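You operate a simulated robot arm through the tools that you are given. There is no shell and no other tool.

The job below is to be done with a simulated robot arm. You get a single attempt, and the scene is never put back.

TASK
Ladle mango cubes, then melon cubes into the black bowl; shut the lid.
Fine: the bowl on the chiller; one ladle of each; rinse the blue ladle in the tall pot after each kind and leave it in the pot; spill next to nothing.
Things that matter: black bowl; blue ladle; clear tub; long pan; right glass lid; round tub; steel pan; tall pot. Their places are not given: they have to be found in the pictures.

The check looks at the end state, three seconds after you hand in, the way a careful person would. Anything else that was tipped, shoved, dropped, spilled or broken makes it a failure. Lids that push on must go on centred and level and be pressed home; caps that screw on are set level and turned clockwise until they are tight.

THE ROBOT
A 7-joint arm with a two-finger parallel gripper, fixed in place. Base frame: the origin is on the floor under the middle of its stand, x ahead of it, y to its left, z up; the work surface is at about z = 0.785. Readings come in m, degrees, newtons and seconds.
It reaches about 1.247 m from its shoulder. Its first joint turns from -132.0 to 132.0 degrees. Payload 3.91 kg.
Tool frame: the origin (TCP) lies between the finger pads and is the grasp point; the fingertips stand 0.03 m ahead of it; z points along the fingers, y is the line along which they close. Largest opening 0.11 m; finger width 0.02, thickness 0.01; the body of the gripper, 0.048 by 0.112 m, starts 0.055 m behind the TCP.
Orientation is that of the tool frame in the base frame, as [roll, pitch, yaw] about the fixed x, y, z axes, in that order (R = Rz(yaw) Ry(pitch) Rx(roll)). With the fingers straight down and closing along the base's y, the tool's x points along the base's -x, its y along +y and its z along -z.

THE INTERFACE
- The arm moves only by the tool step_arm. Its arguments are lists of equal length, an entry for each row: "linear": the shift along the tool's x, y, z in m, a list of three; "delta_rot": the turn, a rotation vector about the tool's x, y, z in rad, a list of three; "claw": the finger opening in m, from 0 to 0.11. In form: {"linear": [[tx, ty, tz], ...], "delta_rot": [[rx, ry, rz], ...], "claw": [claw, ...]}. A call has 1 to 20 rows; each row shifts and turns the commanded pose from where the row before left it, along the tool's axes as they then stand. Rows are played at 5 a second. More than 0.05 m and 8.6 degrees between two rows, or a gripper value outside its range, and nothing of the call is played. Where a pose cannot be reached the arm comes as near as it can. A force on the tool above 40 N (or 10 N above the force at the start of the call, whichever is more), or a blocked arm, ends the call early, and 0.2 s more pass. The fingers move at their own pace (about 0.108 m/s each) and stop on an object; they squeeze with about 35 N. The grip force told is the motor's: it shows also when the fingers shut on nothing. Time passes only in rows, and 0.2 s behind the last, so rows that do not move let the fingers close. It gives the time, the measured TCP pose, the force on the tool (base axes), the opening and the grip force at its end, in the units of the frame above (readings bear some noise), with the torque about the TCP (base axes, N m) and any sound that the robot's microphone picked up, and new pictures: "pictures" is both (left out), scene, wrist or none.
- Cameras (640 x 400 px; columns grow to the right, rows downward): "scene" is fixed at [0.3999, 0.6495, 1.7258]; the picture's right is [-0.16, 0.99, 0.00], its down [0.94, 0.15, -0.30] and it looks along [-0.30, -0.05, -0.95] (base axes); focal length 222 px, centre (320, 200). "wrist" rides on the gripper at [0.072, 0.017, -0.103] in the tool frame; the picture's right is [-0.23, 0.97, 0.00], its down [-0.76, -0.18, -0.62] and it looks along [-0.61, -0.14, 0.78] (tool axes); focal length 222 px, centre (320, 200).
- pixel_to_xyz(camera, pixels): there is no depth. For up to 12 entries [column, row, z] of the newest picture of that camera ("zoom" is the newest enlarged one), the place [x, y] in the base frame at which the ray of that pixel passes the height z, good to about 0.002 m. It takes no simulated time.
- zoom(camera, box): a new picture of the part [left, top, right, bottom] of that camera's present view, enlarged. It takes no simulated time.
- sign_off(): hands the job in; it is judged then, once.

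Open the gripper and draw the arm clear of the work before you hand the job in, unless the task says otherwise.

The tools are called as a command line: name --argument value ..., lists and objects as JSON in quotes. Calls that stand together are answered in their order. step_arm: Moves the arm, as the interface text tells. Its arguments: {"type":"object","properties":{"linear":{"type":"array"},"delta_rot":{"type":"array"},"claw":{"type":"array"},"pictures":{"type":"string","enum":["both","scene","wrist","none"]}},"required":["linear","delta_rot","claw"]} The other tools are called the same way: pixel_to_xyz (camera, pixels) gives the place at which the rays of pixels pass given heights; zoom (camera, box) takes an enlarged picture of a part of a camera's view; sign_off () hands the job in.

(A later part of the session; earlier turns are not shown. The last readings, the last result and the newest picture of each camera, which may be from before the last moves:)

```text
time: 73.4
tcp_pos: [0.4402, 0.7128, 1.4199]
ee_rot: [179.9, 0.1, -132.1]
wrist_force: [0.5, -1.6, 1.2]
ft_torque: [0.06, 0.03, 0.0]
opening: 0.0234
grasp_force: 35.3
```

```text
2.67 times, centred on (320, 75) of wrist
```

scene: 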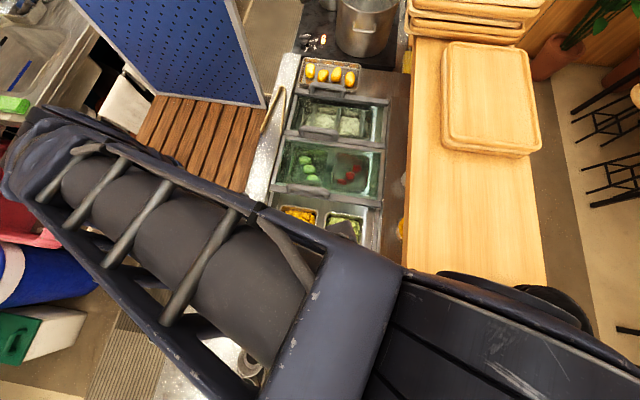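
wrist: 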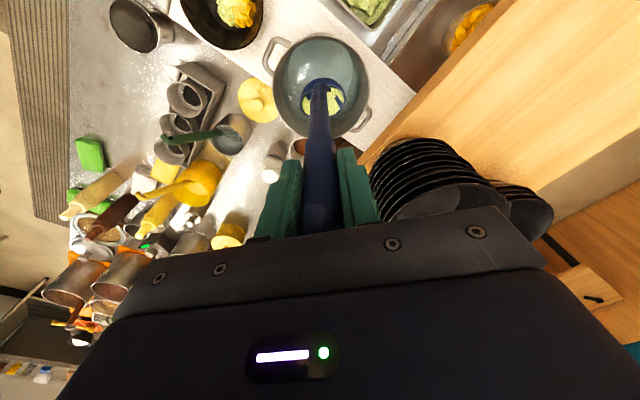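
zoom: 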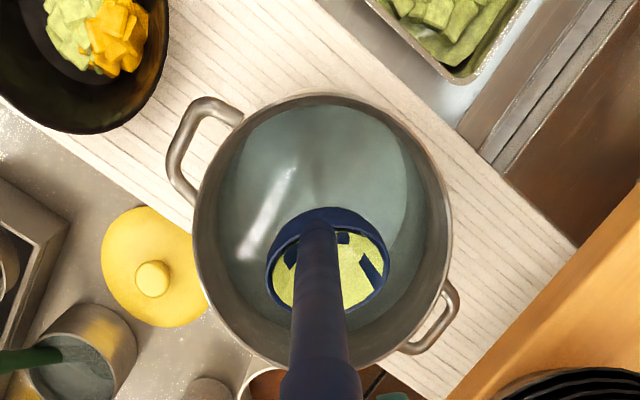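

The melon-stained scoop is over the pot centre. I dip it, swirl it, and roll it back 42° under water, then raise it just above the surface to check that it is clean.

step_arm --linear '[[0, 0, 0.035], [0, 0, 0.035], [0, 0, 0.04], [0, 0, 0.04], [0, 0, 0.04], [0.015, 0, 0], [-0.015, 0.015, 0], [-0.015, -0.015, 0], [0.015, -0.015, 0], [0.015, 0.015, 0], [-0.015, 0.015, 0], [-0.015, -0.015, 0], [0.015, 0, 0], [-0.0002, -0.0029, 0], [-0.0002, -0.0029, 0], [-0.0002, -0.0029, 0], [-0.0002, -0.0029, 0], [-0.0002, -0.0029, 0], [0, 0, 0], [0, 0, 0]]' --delta_rot '[[0, 0, 0], [0, 0, 0], [0, 0, 0], [0, 0, 0], [0, 0, 0], [0, 0, 0], [0, 0, 0], [0, 0, 0], [0, 0, 0], [0, 0, 0], [0, 0, 0], [0, 0, 0], [0, 0, 0], [0, 0, -0.1466], [0, 0, -0.1466], [0, 0, -0.1466], [0, 0, -0.1466], [0, 0, -0.1466], [0, 0, 0], [0, 0, 0]]' --claw '[0, 0, 0, 0, 0, 0, 0, 0, 0, 0, 0, 0, 0, 0, 0, 0, 0, 0, 0, 0]' --pictures "wrist"

step_arm --linear '[[0, 0, -0.035], [0, 0, -0.035], [0, 0, -0.035], [0, 0, 0]]' --delta_rot '[[0, 0, 0], [0, 0, 0], [0, 0, 0], [0, 0, 0]]' --claw '[0, 0, 0, 0]' --pictures "both"

zoom --camera "wrist" --box '[230, 0, 430, 150]'

```text
time: 77.6
tcp_pos: [0.4547, 0.7064, 1.2269]
ee_rot: [-180.0, 0.0, -90.0]
wrist_force: [-0.2, 0.1, -0.8]
ft_torque: [-0.06, 0.02, 0.0]
opening: 0.0236
grasp_force: 34.9
```

wrist: 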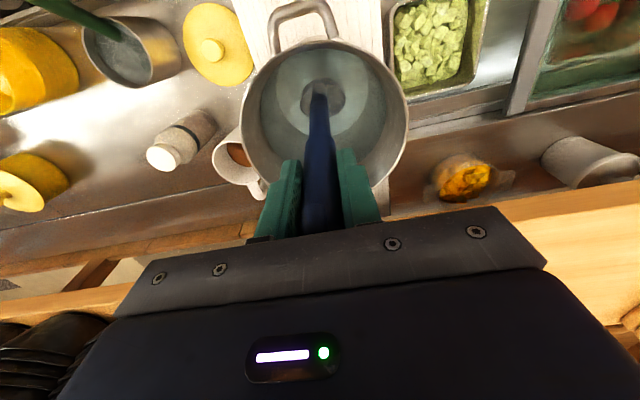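

```text
time: 78.6
tcp_pos: [0.4555, 0.7071, 1.3318]
ee_rot: [179.9, 0.0, -90.0]
wrist_force: [-0.3, -0.8, -1.0]
ft_torque: [-0.05, 0.02, 0.01]
opening: 0.0235
grasp_force: 35.2
```

scene: 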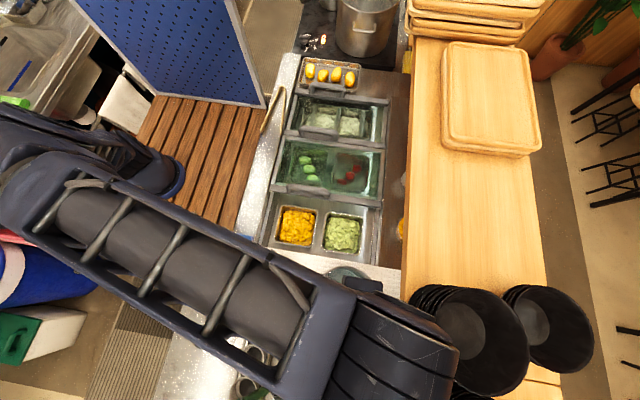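
wrist: 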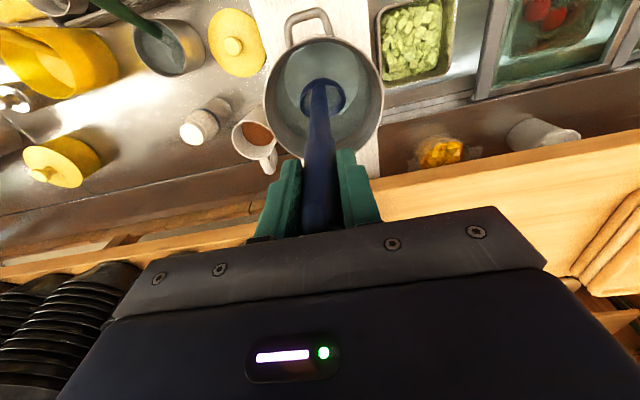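

```text
2.67 times, centred on (330, 75) of wrist
```

zoom: 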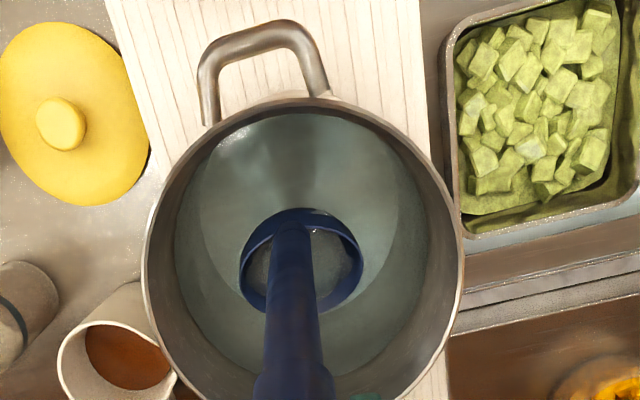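

The scoop comes up clean. I lower it back into the pot, move it slightly +y, and lean it to the original 25° pose (TCP about 0.4555, 0.641, 1.171).

step_arm --linear '[[0, 0, 0.042], [0, 0, 0.042], [-0.03, 0, 0], [0.0355, 0, 0.0205], [0.0377, 0, 0.0203], [0.0398, 0, 0.0199], [-0.0054, 0, 0.0025], [0, 0, 0]]' --delta_rot '[[0, 0, 0], [0, 0, 0], [0, 0, 0], [0, -0.1443, 0], [0, -0.1443, 0], [0, -0.1443, 0], [0, 0, 0], [0, 0, 0]]' --claw '[0, 0, 0, 0, 0, 0, 0, 0]' --pictures "both"

zoom --camera "scene" --box '[250, 245, 400, 345]'

zoom --camera "wrist" --box '[230, 40, 430, 240]'

```text
time: 80.4
tcp_pos: [0.4535, 0.6396, 1.173]
ee_rot: [-180.0, 25.0, -90.1]
wrist_force: [0.9, -18.3, 28.2]
ft_torque: [0.09, -0.32, -0.23]
opening: 0.0232
grasp_force: 34.9
```

scene: 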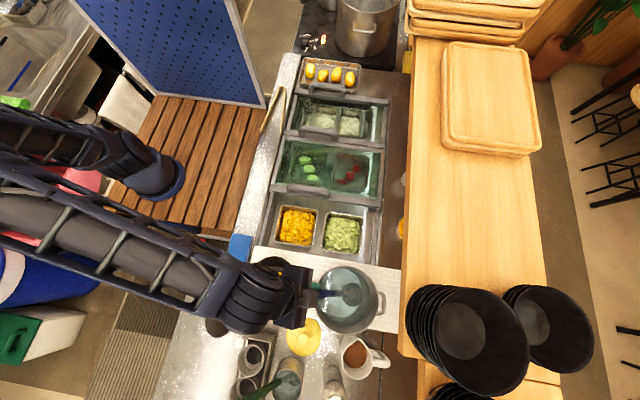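
wrist: 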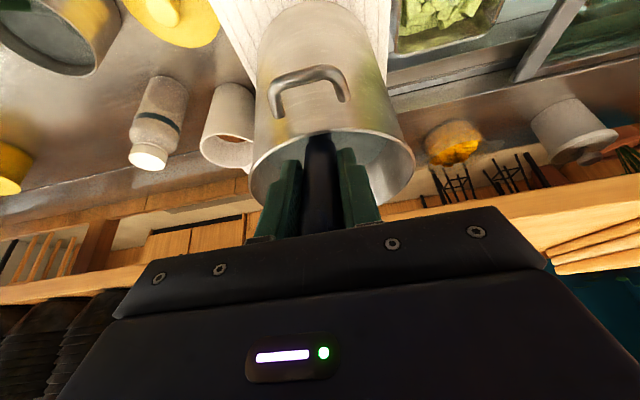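

```text
4.00 times, centred on (325, 295) of scene
```

zoom: 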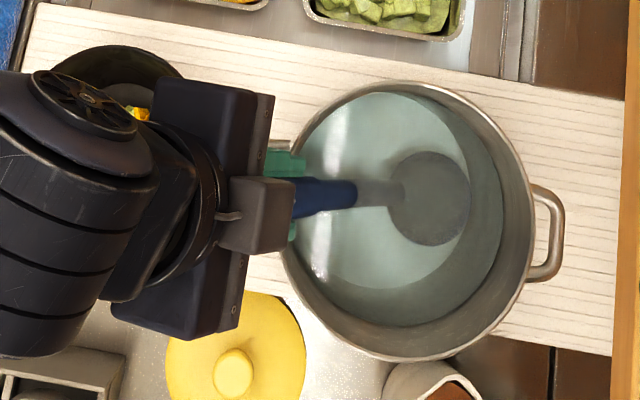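

```text
2.00 times, centred on (330, 140) of wrist
```

zoom: 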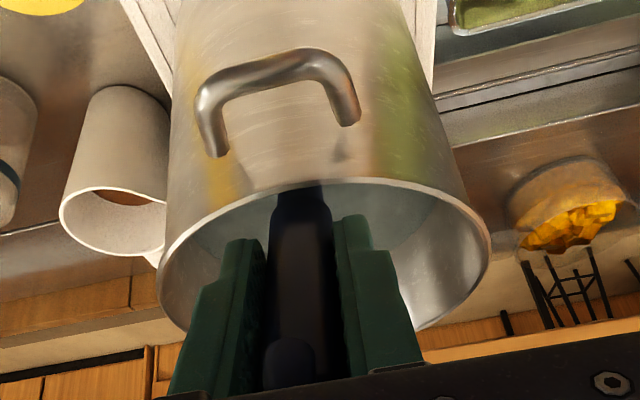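

The reading shows about 33 N along the handle, so the scoop is pressed against the pot bottom. I back off a few millimetres along the tool axis before releasing.

step_arm --linear '[[0, 0, -0.003], [0, 0, 0]]' --delta_rot '[[0, 0, 0], [0, 0, 0]]' --claw '[0, 0]' --pictures "none"

```text
time: 81.0
tcp_pos: [0.4546, 0.64, 1.1733]
ee_rot: [179.8, 24.8, -90.1]
wrist_force: [2.0, -2.2, 8.4]
ft_torque: [0.52, -0.52, -0.3]
opening: 0.0234
grasp_force: 34.5
```

The force fell to about 9 N. I back off a little more so that it is nearly unloaded.

step_arm --linear '[[0, 0, -0.0015], [0, 0, 0]]' --delta_rot '[[0, 0, 0], [0, 0, 0]]' --claw '[0, 0]' --pictures "wrist"

```text
time: 81.6
tcp_pos: [0.4525, 0.6388, 1.173]
ee_rot: [179.8, 24.7, -90.2]
wrist_force: [-0.4, 0.1, -0.9]
ft_torque: [-0.08, 0.01, 0.01]
opening: 0.0235
grasp_force: 35.1
```

wrist: 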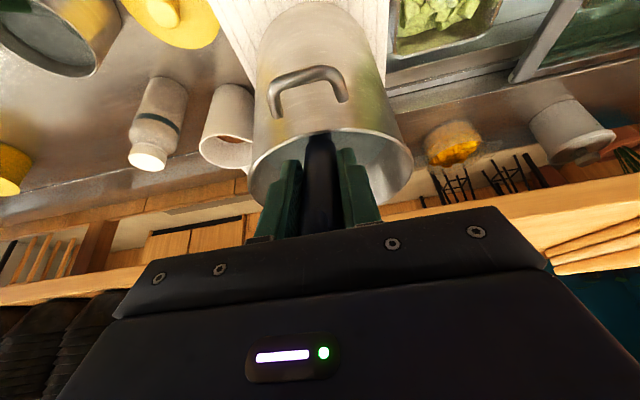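

The force is now zero. I open the fingers gradually in place to 0.07 m so the ladle settles against the rim.

step_arm --linear '[[0, 0, 0], [0, 0, 0], [0, 0, 0], [0, 0, 0], [0, 0, 0]]' --delta_rot '[[0, 0, 0], [0, 0, 0], [0, 0, 0], [0, 0, 0], [0, 0, 0]]' --claw '[0.028, 0.04, 0.06, 0.07, 0.07]' --pictures "both"

zoom --camera "wrist" --box '[230, 90, 430, 240]'

zoom --camera "scene" --box '[250, 245, 400, 345]'

```text
time: 82.8
tcp_pos: [0.4527, 0.6391, 1.1743]
ee_rot: [180.0, 24.8, -90.0]
wrist_force: [0.1, -0.1, -0.6]
ft_torque: [-0.02, 0.03, -0.03]
opening: 0.0699
grasp_force: 0.1
```

scene: 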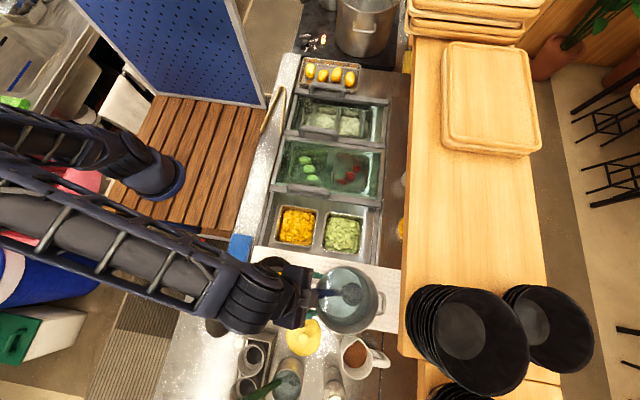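
wrist: 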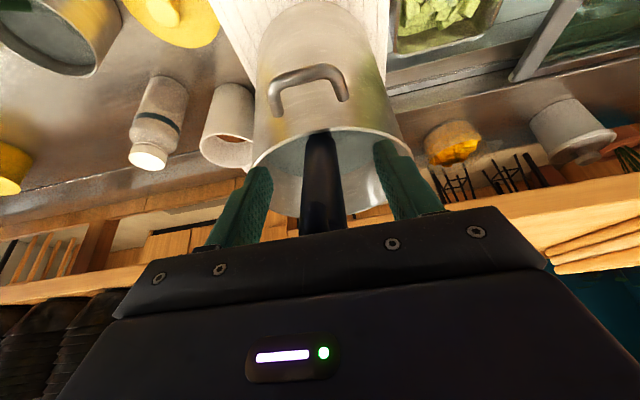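

```text
2.67 times, centred on (330, 165) of wrist
```

zoom: 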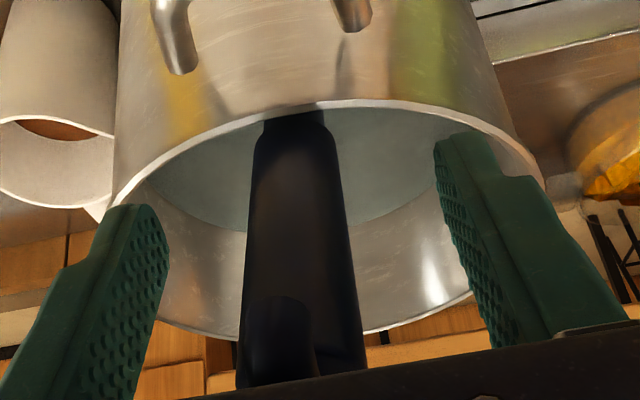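

```text
4.00 times, centred on (325, 295) of scene
```

zoom: 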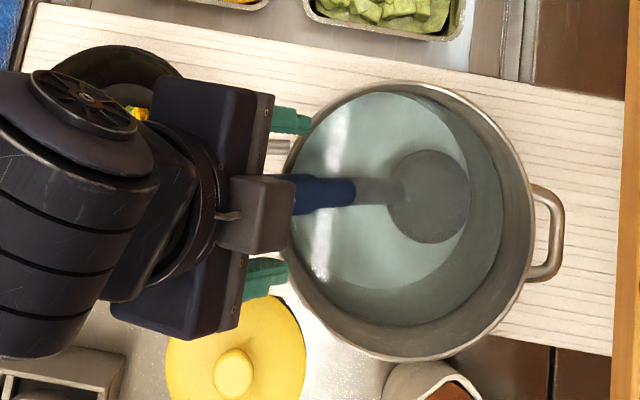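

The ladle rests on its own. I retreat straight back along the tool axis, clear of the handle.

step_arm --linear '[[0, 0, -0.02], [0, 0, -0.03], [0, 0, -0.035], [0, 0, -0.035], [0, 0, -0.035], [0, 0, 0]]' --delta_rot '[[0, 0, 0], [0, 0, 0], [0, 0, 0], [0, 0, 0], [0, 0, 0], [0, 0, 0]]' --claw '[0.07, 0.07, 0.07, 0.07, 0.07, 0.07]' --pictures "both"

zoom --camera "wrist" --box '[230, 60, 430, 210]'

zoom --camera "scene" --box '[250, 245, 400, 345]'

```text
time: 84.2
tcp_pos: [0.4538, 0.5731, 1.3165]
ee_rot: [179.8, 24.8, -90.1]
wrist_force: [0.3, 0.9, 0.1]
ft_torque: [-0.03, 0.01, 0.01]
opening: 0.0697
grasp_force: 0.0
```

scene: 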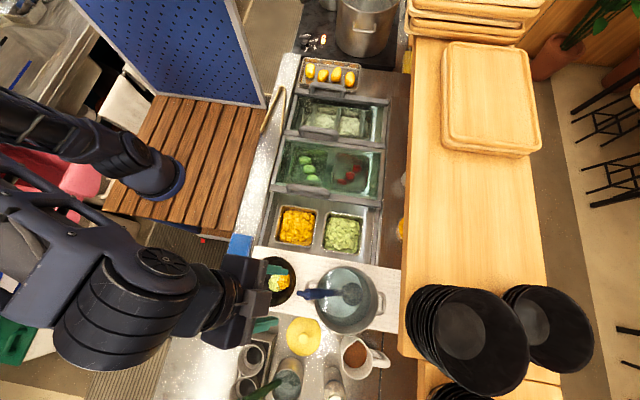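
wrist: 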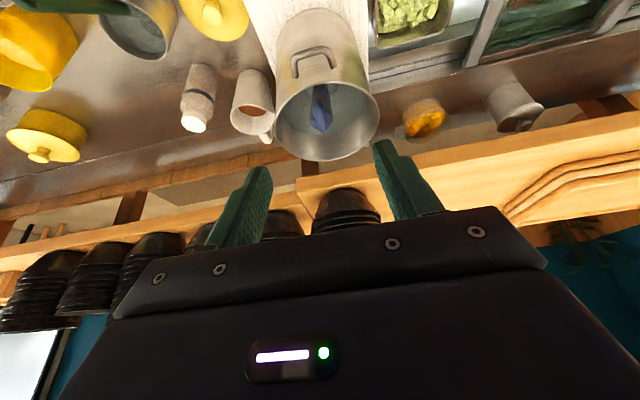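

```text
2.67 times, centred on (330, 135) of wrist
```

zoom: 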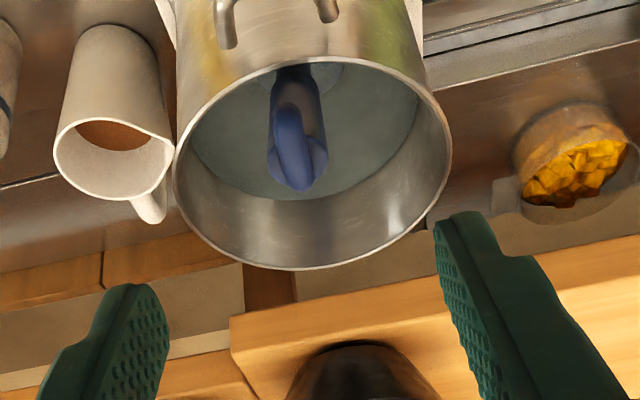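

```text
4.00 times, centred on (325, 295) of scene
```

zoom: 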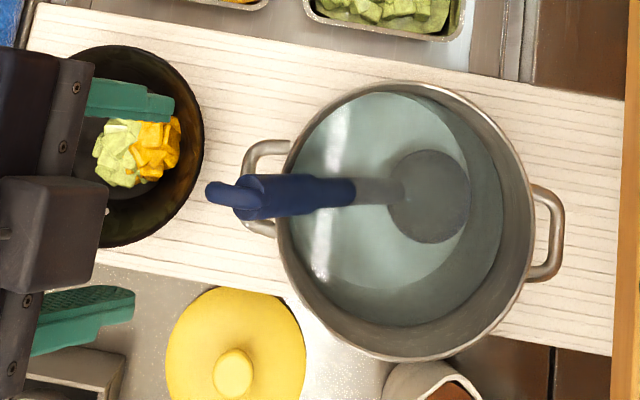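

The ladle is back as it stood at first, leaning in the pot. I level the gripper, back away toward -y, and go to above the lid for a close look at its frame and handle.

step_arm --linear '[[0, 0, -0.03], [0, 0, 0], [0, 0, 0], [0, 0, 0], [0.045, 0, 0], [0.045, 0, 0], [0.04, 0.025, 0], [0, 0.045, 0], [0, 0.045, 0], [0, 0.045, 0], [0, 0.045, 0], [0, 0.045, 0], [0, 0.045, 0], [0, 0.025, 0.03], [0, 0, 0.04], [0, 0, 0]]' --delta_rot '[[0, 0, 0], [0, 0.1443, 0], [0, 0.1443, 0], [0, 0.1443, 0], [0, 0, 0], [0, 0, 0], [0, 0, 0], [0, 0, 0], [0, 0, 0], [0, 0, 0], [0, 0, 0], [0, 0, 0], [0, 0, 0], [0, 0, 0], [0, 0, 0], [0, 0, 0]]' --claw '[0.07, 0.07, 0.07, 0.07, 0.07, 0.07, 0.07, 0.07, 0.07, 0.07, 0.07, 0.07, 0.07, 0.07, 0.07, 0.07]' --pictures "both"

zoom --camera "wrist" --box '[100, 0, 640, 200]'

zoom --camera "scene" --box '[250, 60, 410, 260]'

```text
time: 87.6
tcp_pos: [0.1366, 0.4296, 1.271]
ee_rot: [180.0, 0.0, -90.0]
wrist_force: [-0.2, 0.3, 0.1]
ft_torque: [0.02, 0.02, -0.01]
opening: 0.0703
grasp_force: 0.1
```

scene: 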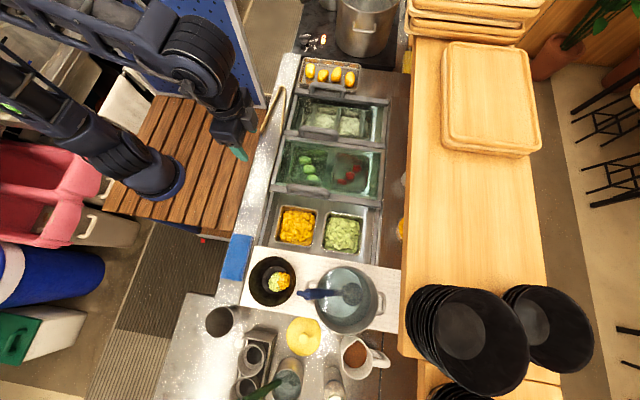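
wrist: 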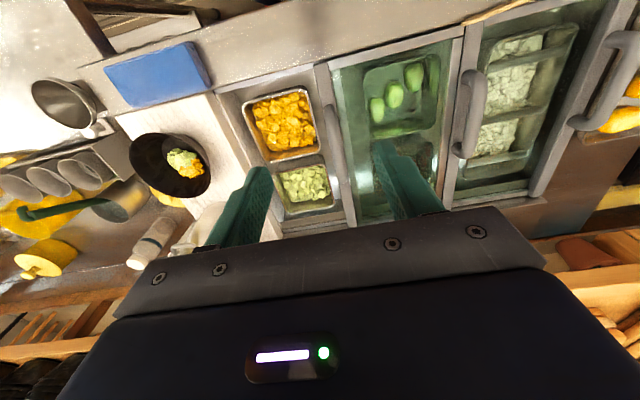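

```text
1.19 times, centred on (370, 100) of wrist
```

zoom: 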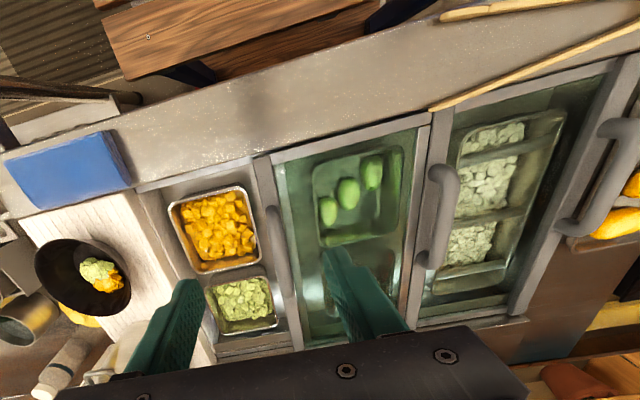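

```text
2.00 times, centred on (330, 160) of scene
```

zoom: 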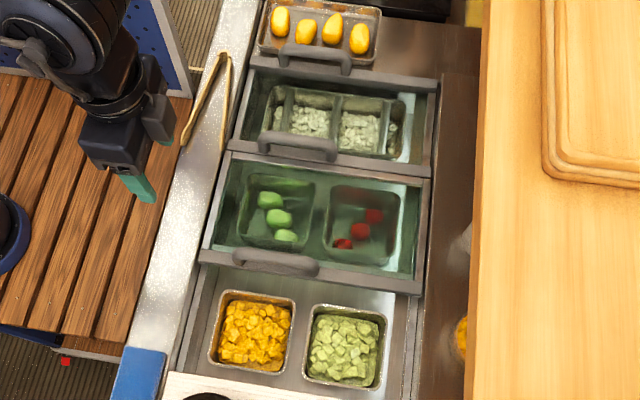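

The scene shows three handles: at rows 89, 133 and 191. I query their positions and the frame edges to work out the lid's span and how far it must slide.

pixel_to_xyz --camera "scene" --pixels '[[307.3, 190.9, 0.965], [319, 133, 0.965], [327.5, 88, 0.965], [280, 184, 0.915], [381, 205, 0.915], [282, 188, 0.915], [380, 209, 0.915], [287, 138, 0.915], [386, 148, 0.915], [287, 143, 0.915], [384, 152, 0.915], [260, 246, 0.9]]'

zoom --camera "scene" --box '[265, 120, 400, 205]'

zoom --camera "wrist" --box '[300, 10, 520, 170]'

```text
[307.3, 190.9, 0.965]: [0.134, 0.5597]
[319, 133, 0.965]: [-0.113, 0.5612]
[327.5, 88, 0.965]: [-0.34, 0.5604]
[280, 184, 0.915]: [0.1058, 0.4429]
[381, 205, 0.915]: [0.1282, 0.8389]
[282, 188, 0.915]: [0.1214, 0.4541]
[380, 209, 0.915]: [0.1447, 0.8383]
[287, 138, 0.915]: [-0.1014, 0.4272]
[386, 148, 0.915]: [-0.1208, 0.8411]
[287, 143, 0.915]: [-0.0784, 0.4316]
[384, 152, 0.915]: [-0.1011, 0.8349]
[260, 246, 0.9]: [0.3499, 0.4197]
```

```text
4.71 times, centred on (332, 162) of scene
```

zoom: 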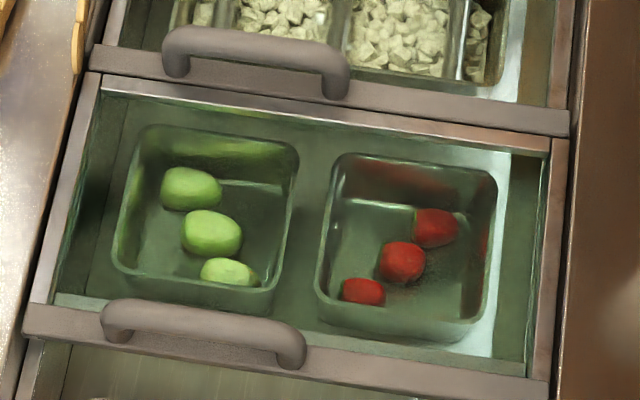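

```text
2.50 times, centred on (410, 90) of wrist
```

zoom: 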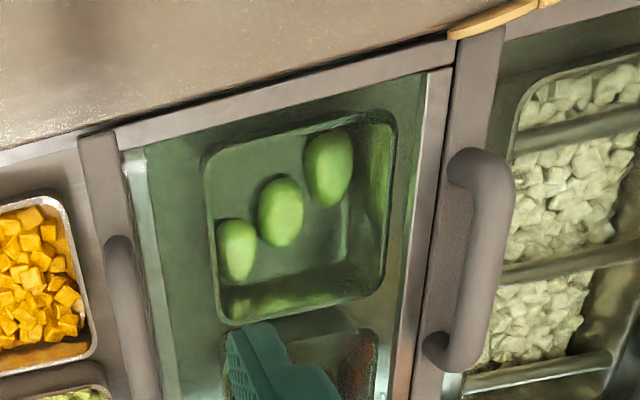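

The right lid's handle bar centres at about (0.134,0.56,0.965), with the bar along y, and my fingers close along x. I move to directly above it at z 1.06 with the fingers open at 0.07 m.

step_arm --linear '[[-0.0217, 0.0005, 0.035], [-0.0217, 0.0005, 0.035], [-0.0217, 0.0005, 0.035], [-0.0217, 0.0005, 0.035], [-0.0217, 0.0005, 0.035], [-0.0217, 0.0005, 0.035], [0, 0, 0]]' --delta_rot '[[0, 0, 0], [0, 0, 0], [0, 0, 0], [0, 0, 0], [0, 0, 0], [0, 0, 0], [0, 0, 0]]' --claw '[0.07, 0.07, 0.07, 0.07, 0.07, 0.07, 0.07]' --pictures "both"

zoom --camera "wrist" --box '[220, 60, 440, 220]'

zoom --camera "scene" --box '[255, 130, 400, 230]'

```text
time: 89.2
tcp_pos: [0.1328, 0.5618, 1.0654]
ee_rot: [180.0, 0.0, -90.0]
wrist_force: [0.6, 0.6, 0.3]
ft_torque: [-0.03, -0.04, 0.01]
opening: 0.0703
grasp_force: 0.1
```

scene: 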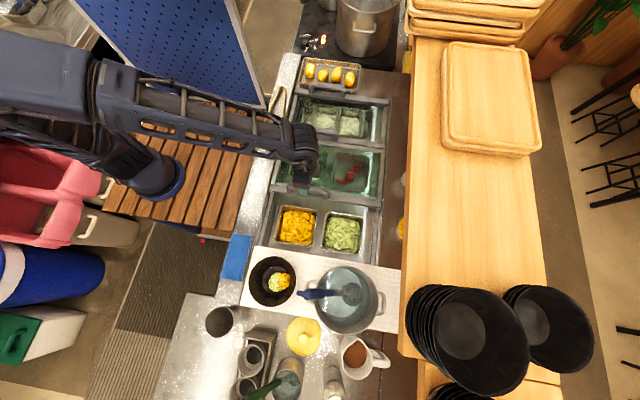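
wrist: 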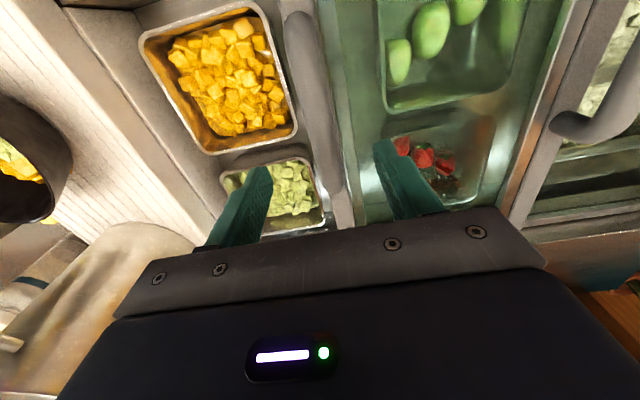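

```text
2.50 times, centred on (330, 140) of wrist
```

zoom: 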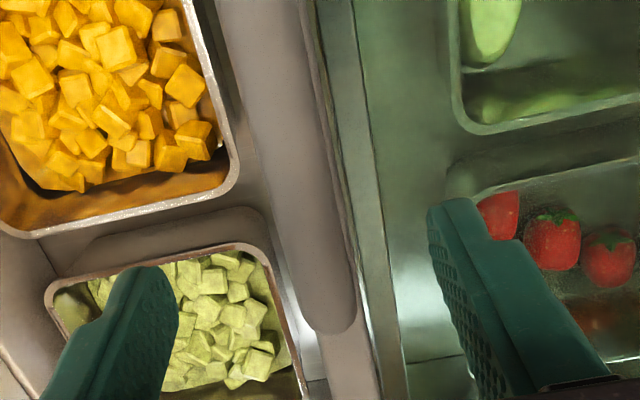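

```text
4.00 times, centred on (328, 180) of scene
```

zoom: 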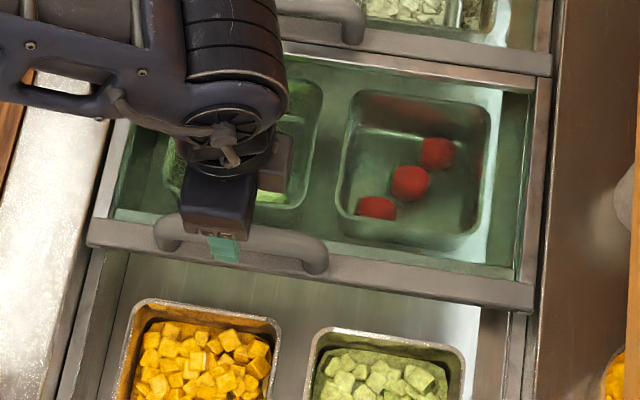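

The tool axis projects onto the bar (about zoom column 295), so the bar is centred between the open fingers. I descend to straddle it, watching the force.

step_arm --linear '[[0, 0, 0.03], [0, 0, 0.03], [0, 0, 0.025], [0, 0, 0]]' --delta_rot '[[0, 0, 0], [0, 0, 0], [0, 0, 0], [0, 0, 0]]' --claw '[0.07, 0.07, 0.07, 0.07]' --pictures "both"

zoom --camera "wrist" --box '[220, 60, 440, 220]'

```text
time: 90.2
tcp_pos: [0.1314, 0.5618, 0.9797]
ee_rot: [179.8, 0.1, -90.0]
wrist_force: [-0.1, -0.4, 0.9]
ft_torque: [-0.01, -0.03, 0.02]
opening: 0.0701
grasp_force: 0.1
```

scene: 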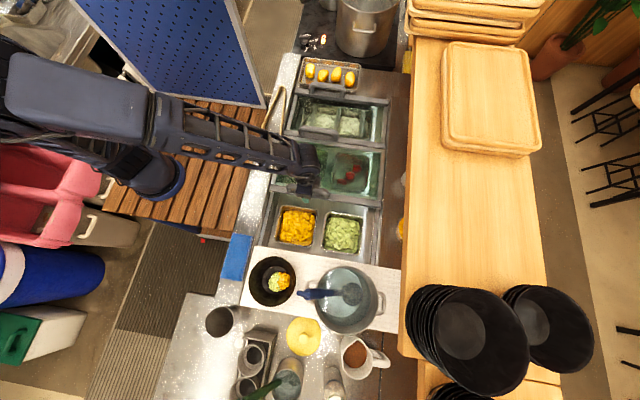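
wrist: 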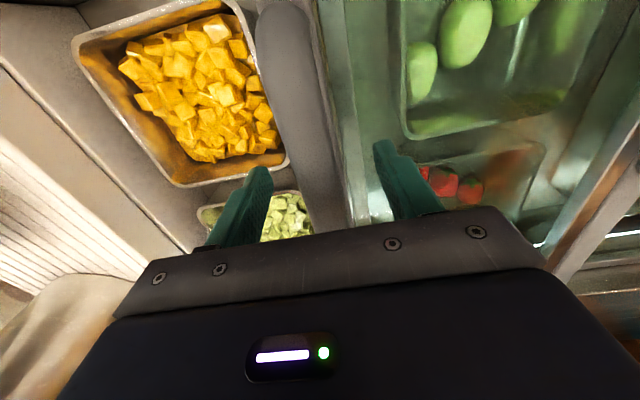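

```text
2.50 times, centred on (330, 140) of wrist
```

zoom: 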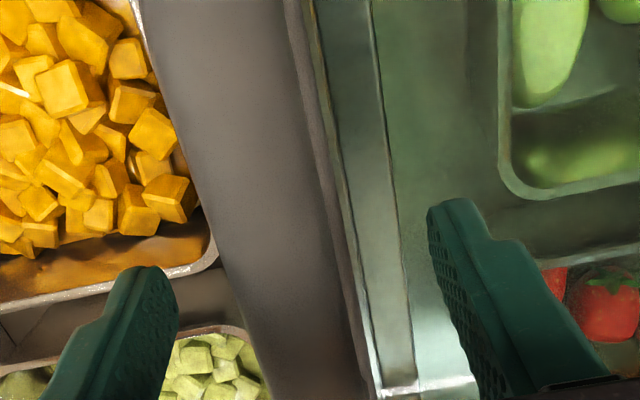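

The bar lies between the fingers with no contact. I lower 0.01 m more and close on it.

step_arm --linear '[[0, 0, 0.01], [0, 0, 0], [0, 0, 0], [0, 0, 0], [0, 0, 0]]' --delta_rot '[[0, 0, 0], [0, 0, 0], [0, 0, 0], [0, 0, 0], [0, 0, 0]]' --claw '[0.07, 0.04, 0.02, 0.0, 0.0]' --pictures "both"

zoom --camera "wrist" --box '[220, 60, 440, 220]'

zoom --camera "scene" --box '[255, 130, 400, 230]'

```text
time: 91.4
tcp_pos: [0.1317, 0.5612, 0.9706]
ee_rot: [179.9, 0.0, -90.0]
wrist_force: [-2.7, 0.0, -2.1]
ft_torque: [0.5, -0.03, 0.05]
opening: 0.0238
grasp_force: 45.3
```

scene: 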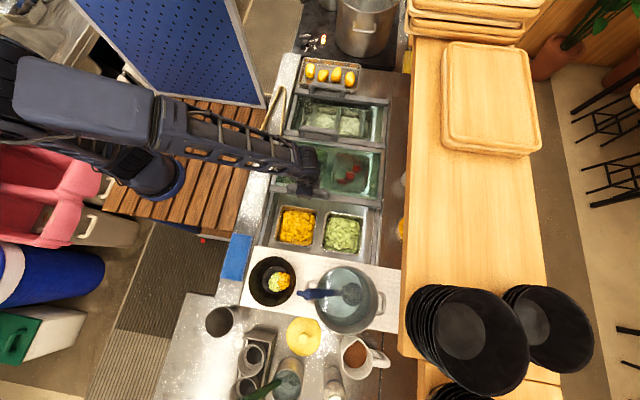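
wrist: 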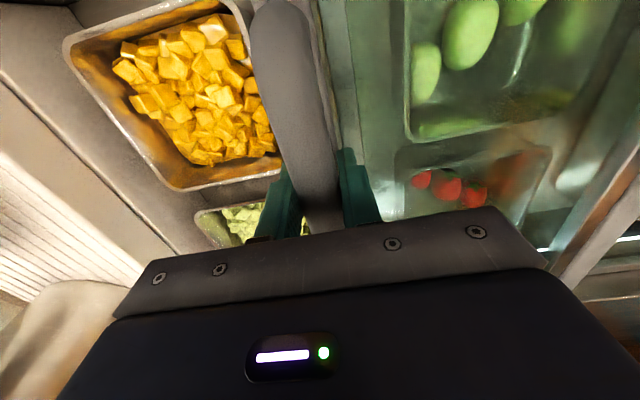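

```text
2.50 times, centred on (330, 140) of wrist
```

zoom: 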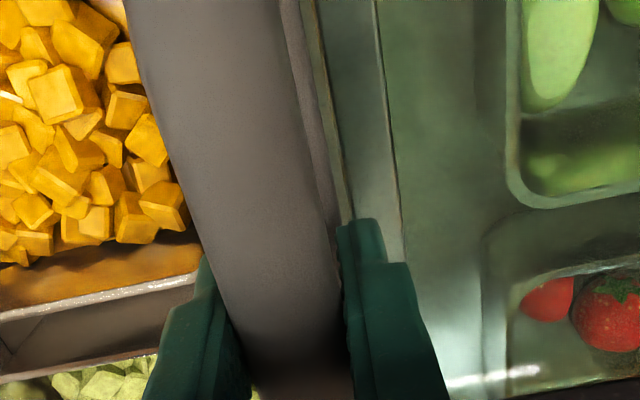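

```text
4.00 times, centred on (328, 180) of scene
```

zoom: 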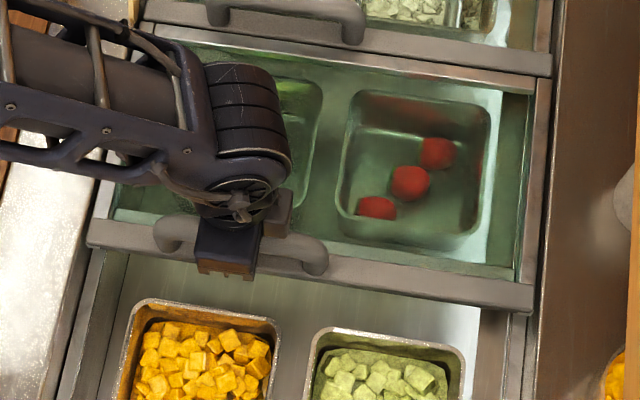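

The bar is gripped at 0.0238 m. I pull gently toward +x, 0.045 m at first, and check that the lid follows.

step_arm --linear '[[0, -0.01, 0], [0, -0.015, 0], [0, -0.02, 0], [0, 0, 0]]' --delta_rot '[[0, 0, 0], [0, 0, 0], [0, 0, 0], [0, 0, 0]]' --claw '[0, 0, 0, 0]' --pictures "both"

zoom --camera "scene" --box '[255, 110, 400, 250]'

```text
time: 92.4
tcp_pos: [0.1788, 0.5623, 0.9702]
ee_rot: [180.0, 0.0, -90.1]
wrist_force: [2.9, -29.2, 19.6]
ft_torque: [-0.06, 0.0, 0.11]
opening: 0.0235
grasp_force: 45.4
```

scene: 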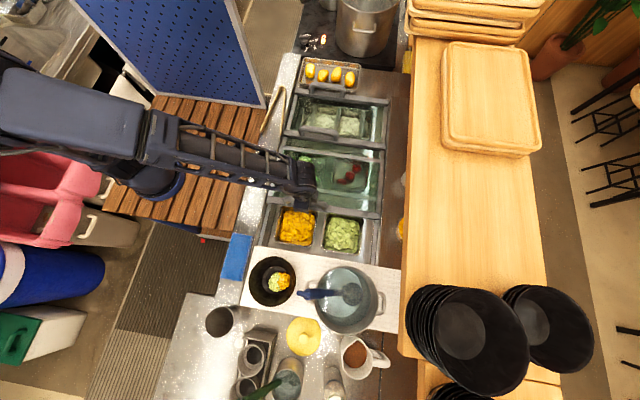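
wrist: 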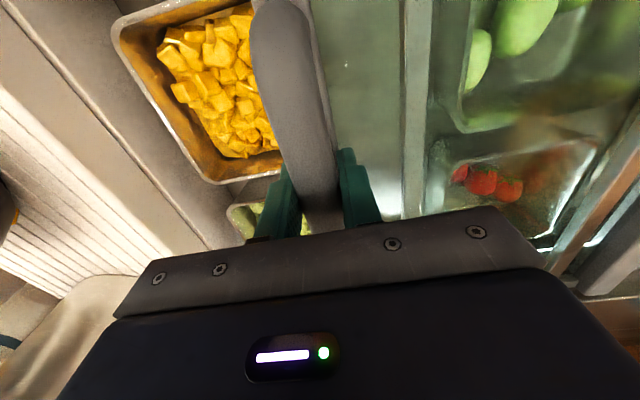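

```text
2.86 times, centred on (328, 180) of scene
```

zoom: 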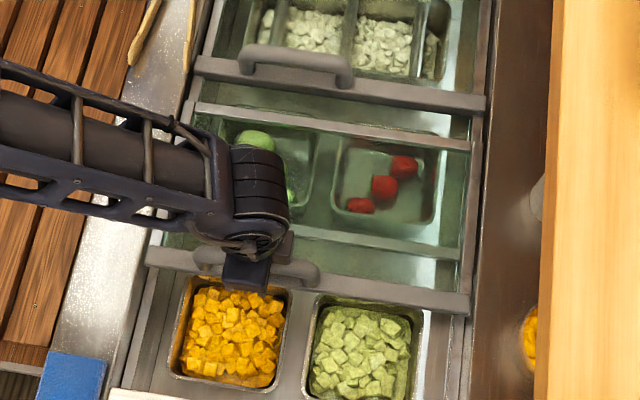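

The lid slides: its handle moved from x 0.132 to 0.179, showing the other lid beneath. The 29 N sideways load comes from the rigid grip, so I open the fingers slightly and push the bar with the rear finger instead.

step_arm --linear '[[0, 0, 0], [0, 0, 0], [0, -0.01, 0], [0, -0.015, 0], [0, -0.02, 0], [0, 0, 0]]' --delta_rot '[[0, 0, 0], [0, 0, 0], [0, 0, 0], [0, 0, 0], [0, 0, 0], [0, 0, 0]]' --claw '[0.04, 0.04, 0.04, 0.04, 0.04, 0.04]' --pictures "both"

zoom --camera "scene" --box '[255, 110, 400, 250]'

```text
time: 93.8
tcp_pos: [0.2228, 0.5628, 0.9679]
ee_rot: [179.9, 0.0, -89.9]
wrist_force: [-1.3, 0.0, 0.7]
ft_torque: [0.0, -0.01, 0.03]
opening: 0.0408
grasp_force: 0.9
```

scene: 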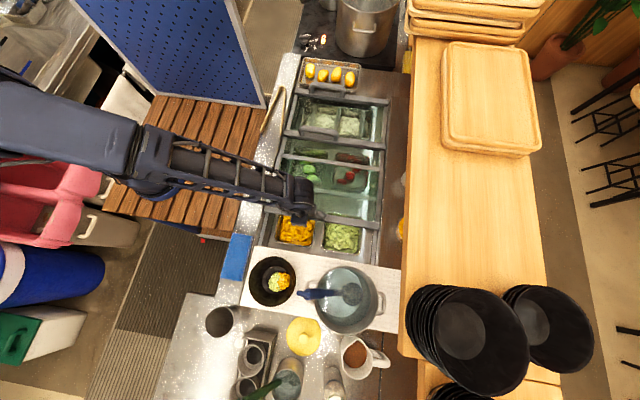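
wrist: 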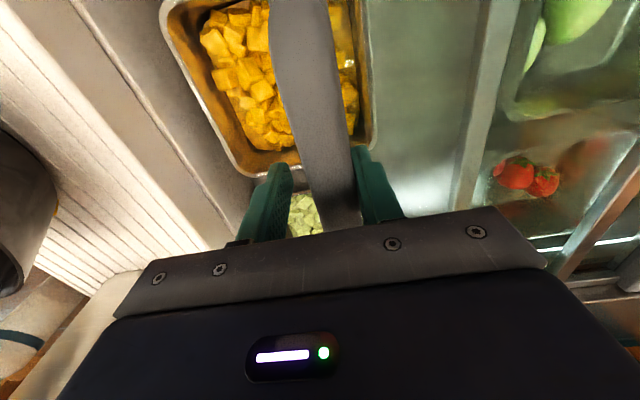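

```text
2.86 times, centred on (328, 180) of scene
```

zoom: 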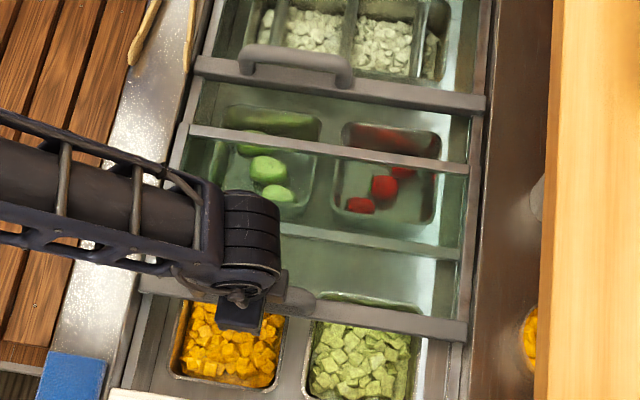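

The lid follows with little force. To keep the front finger away from the bowl near the end of travel, I'll push with closed fingers from behind the bar. I lift clear, move back, close, and come down behind it.

step_arm --linear '[[0, 0, -0.03], [0, 0, -0.035], [0, 0.03, 0], [0, 0.028, 0], [0, 0, 0], [0, 0, 0.03], [0, 0, 0.03], [0, 0, 0]]' --delta_rot '[[0, 0, 0], [0, 0, 0], [0, 0, 0], [0, 0, 0], [0, 0, 0], [0, 0, 0], [0, 0, 0], [0, 0, 0]]' --claw '[0.045, 0.045, 0.03, 0.0, 0.0, 0.0, 0.0, 0.0]' --pictures "both"

zoom --camera "wrist" --box '[220, 60, 440, 220]'

zoom --camera "scene" --box '[255, 110, 400, 250]'

```text
time: 95.6
tcp_pos: [0.1637, 0.5618, 0.9716]
ee_rot: [179.9, 0.0, -89.9]
wrist_force: [-0.4, 0.1, 0.4]
ft_torque: [-0.01, -0.02, -0.02]
opening: 0.0
grasp_force: 35.2
```

scene: 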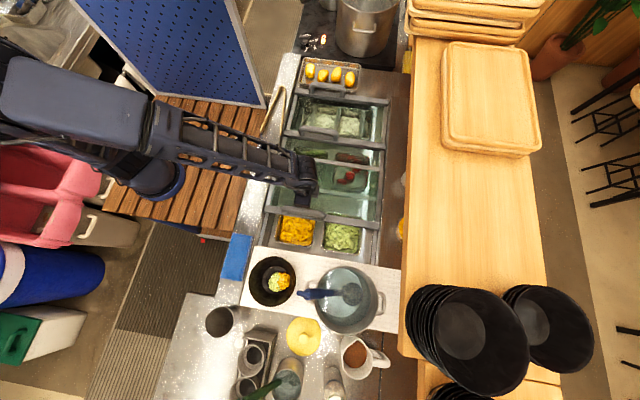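
wrist: 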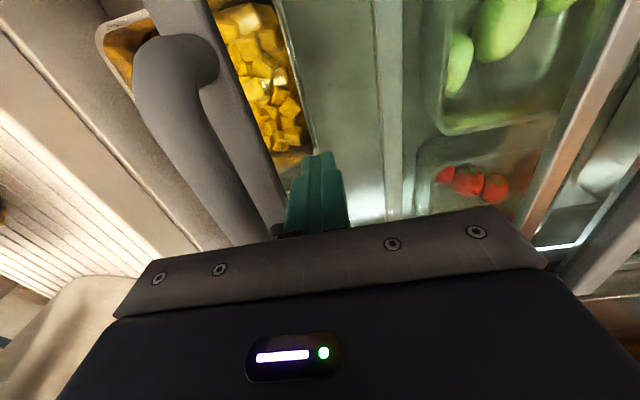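

```text
2.50 times, centred on (330, 140) of wrist
```

zoom: 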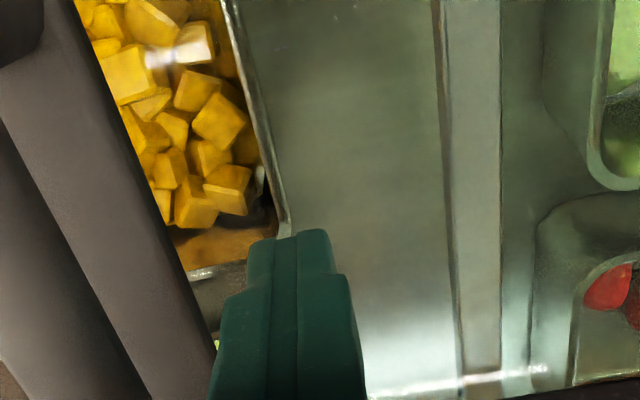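

```text
2.86 times, centred on (328, 180) of scene
```

zoom: 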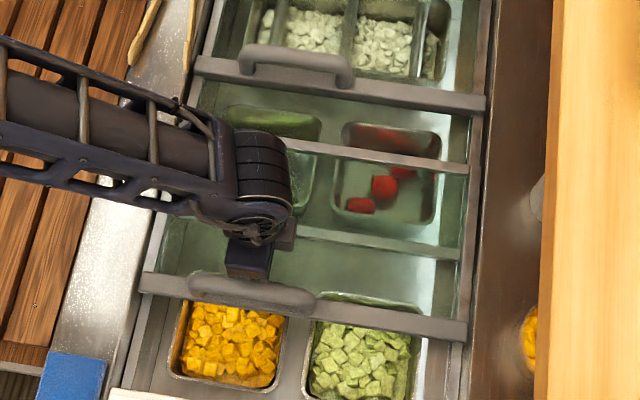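

The closed fingers are behind the bar and above the glass. I push toward +x by 0.08 m and check.

step_arm --linear '[[0, -0.02, 0], [0, -0.02, 0], [0, -0.02, 0], [0, -0.02, 0], [0, 0, 0]]' --delta_rot '[[0, 0, 0], [0, 0, 0], [0, 0, 0], [0, 0, 0], [0, 0, 0]]' --claw '[0, 0, 0, 0, 0]' --pictures "both"

zoom --camera "scene" --box '[240, 130, 400, 310]'

```text
time: 96.8
tcp_pos: [0.2458, 0.562, 0.9718]
ee_rot: [179.9, 0.0, -90.2]
wrist_force: [0.4, -0.6, 0.6]
ft_torque: [-0.02, -0.03, 0.02]
opening: 0.0002
grasp_force: 35.1
```

scene: 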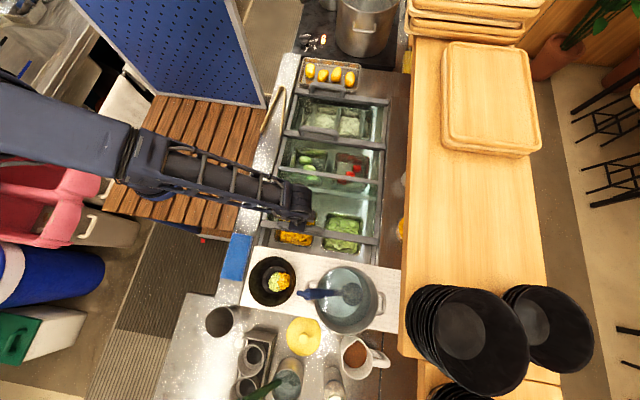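
wrist: 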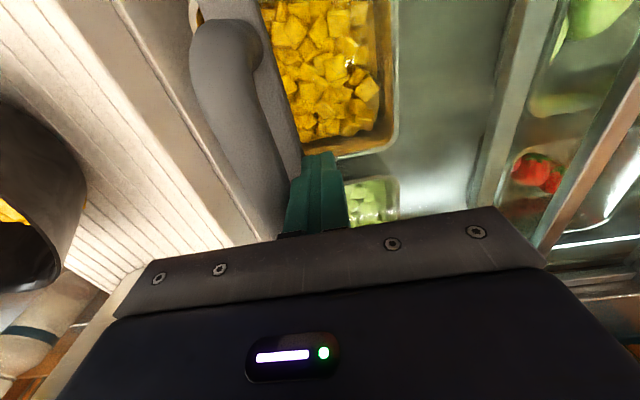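

```text
2.22 times, centred on (320, 220) of scene
```

zoom: 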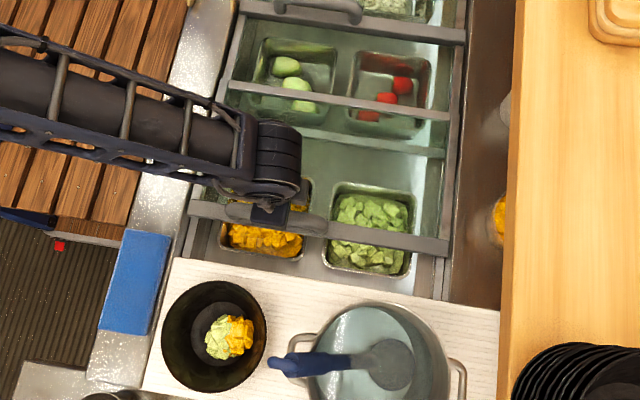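

The lid now covers most of the well, with the bar at about x 0.268. I push another 0.03 m and watch for the end stop.

step_arm --linear '[[0, -0.015, 0], [0, -0.015, 0], [0, 0, 0]]' --delta_rot '[[0, 0, 0], [0, 0, 0], [0, 0, 0]]' --claw '[0, 0, 0]' --pictures "both"

zoom --camera "scene" --box '[240, 180, 400, 310]'

zoom --camera "wrist" --box '[100, 0, 400, 220]'

```text
time: 97.6
tcp_pos: [0.2752, 0.5634, 0.974]
ee_rot: [179.9, 0.0, -90.0]
wrist_force: [-0.6, 0.0, 0.7]
ft_torque: [0.01, 0.01, -0.03]
opening: 0.0001
grasp_force: 34.6
```

scene: 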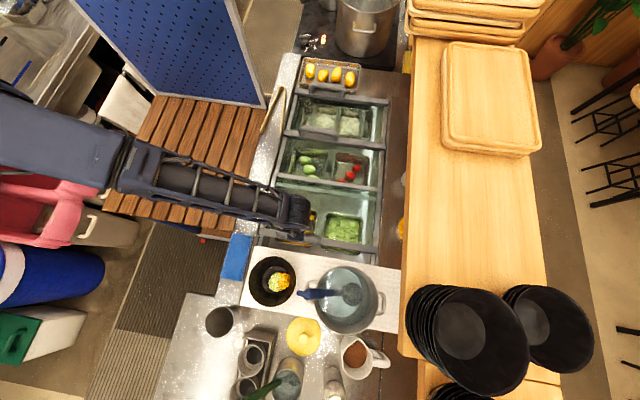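
wrist: 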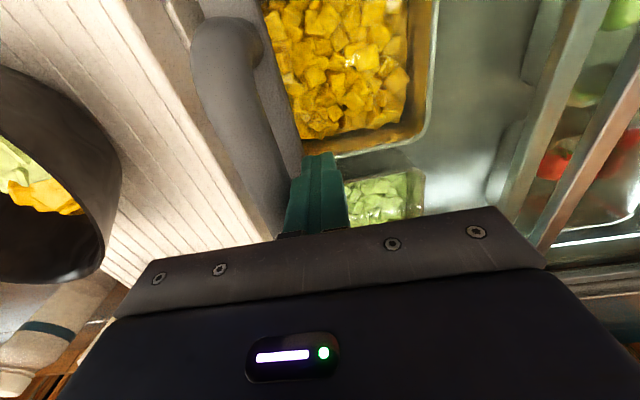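

```text
3.08 times, centred on (320, 245) of scene
```

zoom: 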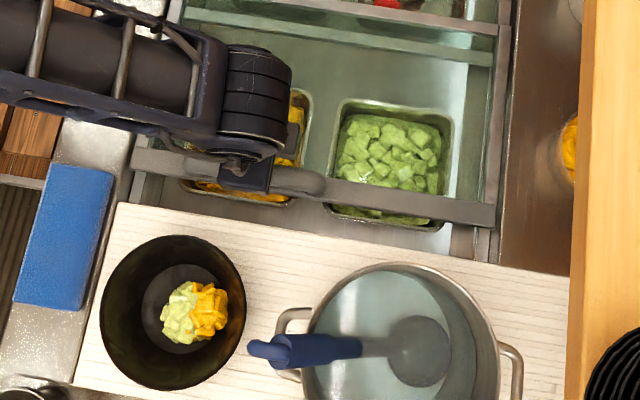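

```text
1.82 times, centred on (250, 110) of wrist
```

zoom: 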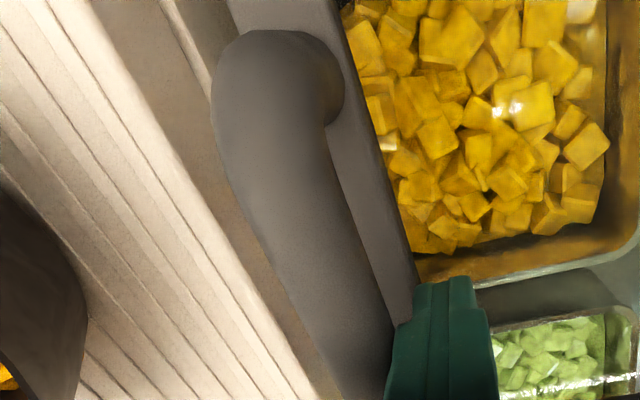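

The remaining gap to the end frame is about 0.03 m. I continue in 0.01 m steps.

step_arm --linear '[[0, -0.01, 0], [0, -0.01, 0], [0, 0, 0]]' --delta_rot '[[0, 0, 0], [0, 0, 0], [0, 0, 0]]' --claw '[0, 0, 0]' --pictures "both"

zoom --camera "scene" --box '[240, 180, 400, 310]'

zoom --camera "wrist" --box '[100, 0, 400, 220]'

```text
time: 98.4
tcp_pos: [0.295, 0.5616, 0.9726]
ee_rot: [179.9, -0.1, -90.0]
wrist_force: [-1.1, 0.4, -0.6]
ft_torque: [0.0, -0.02, 0.03]
opening: 0.0001
grasp_force: 34.9
```

scene: 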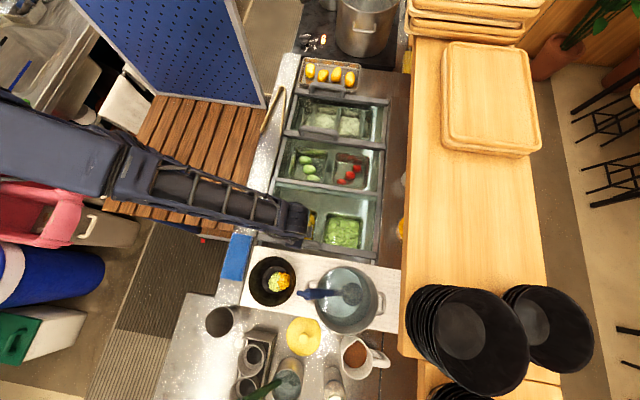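
wrist: 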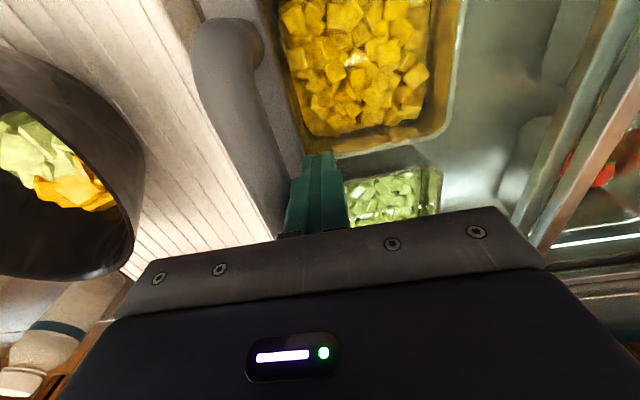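

```text
3.08 times, centred on (320, 245) of scene
```

zoom: 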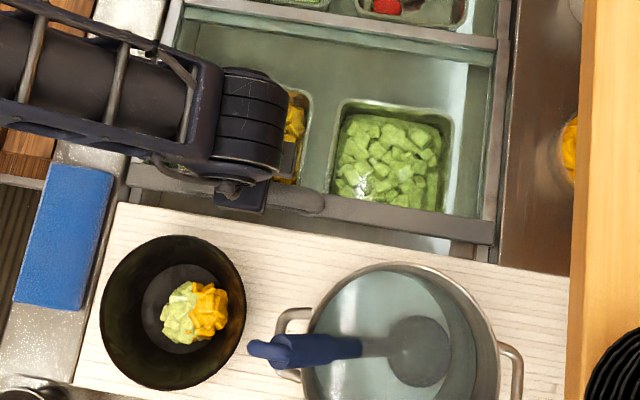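

```text
1.82 times, centred on (250, 110) of wrist
```

zoom: 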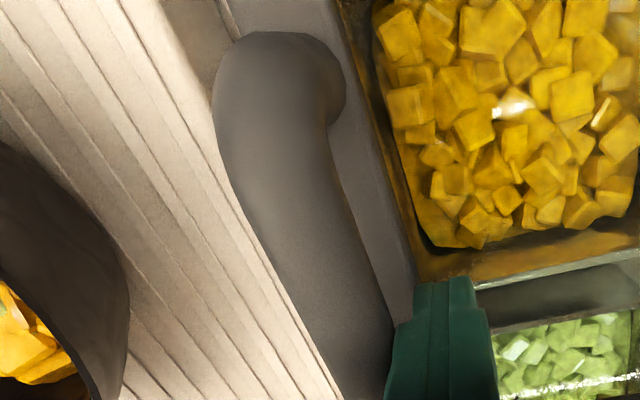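

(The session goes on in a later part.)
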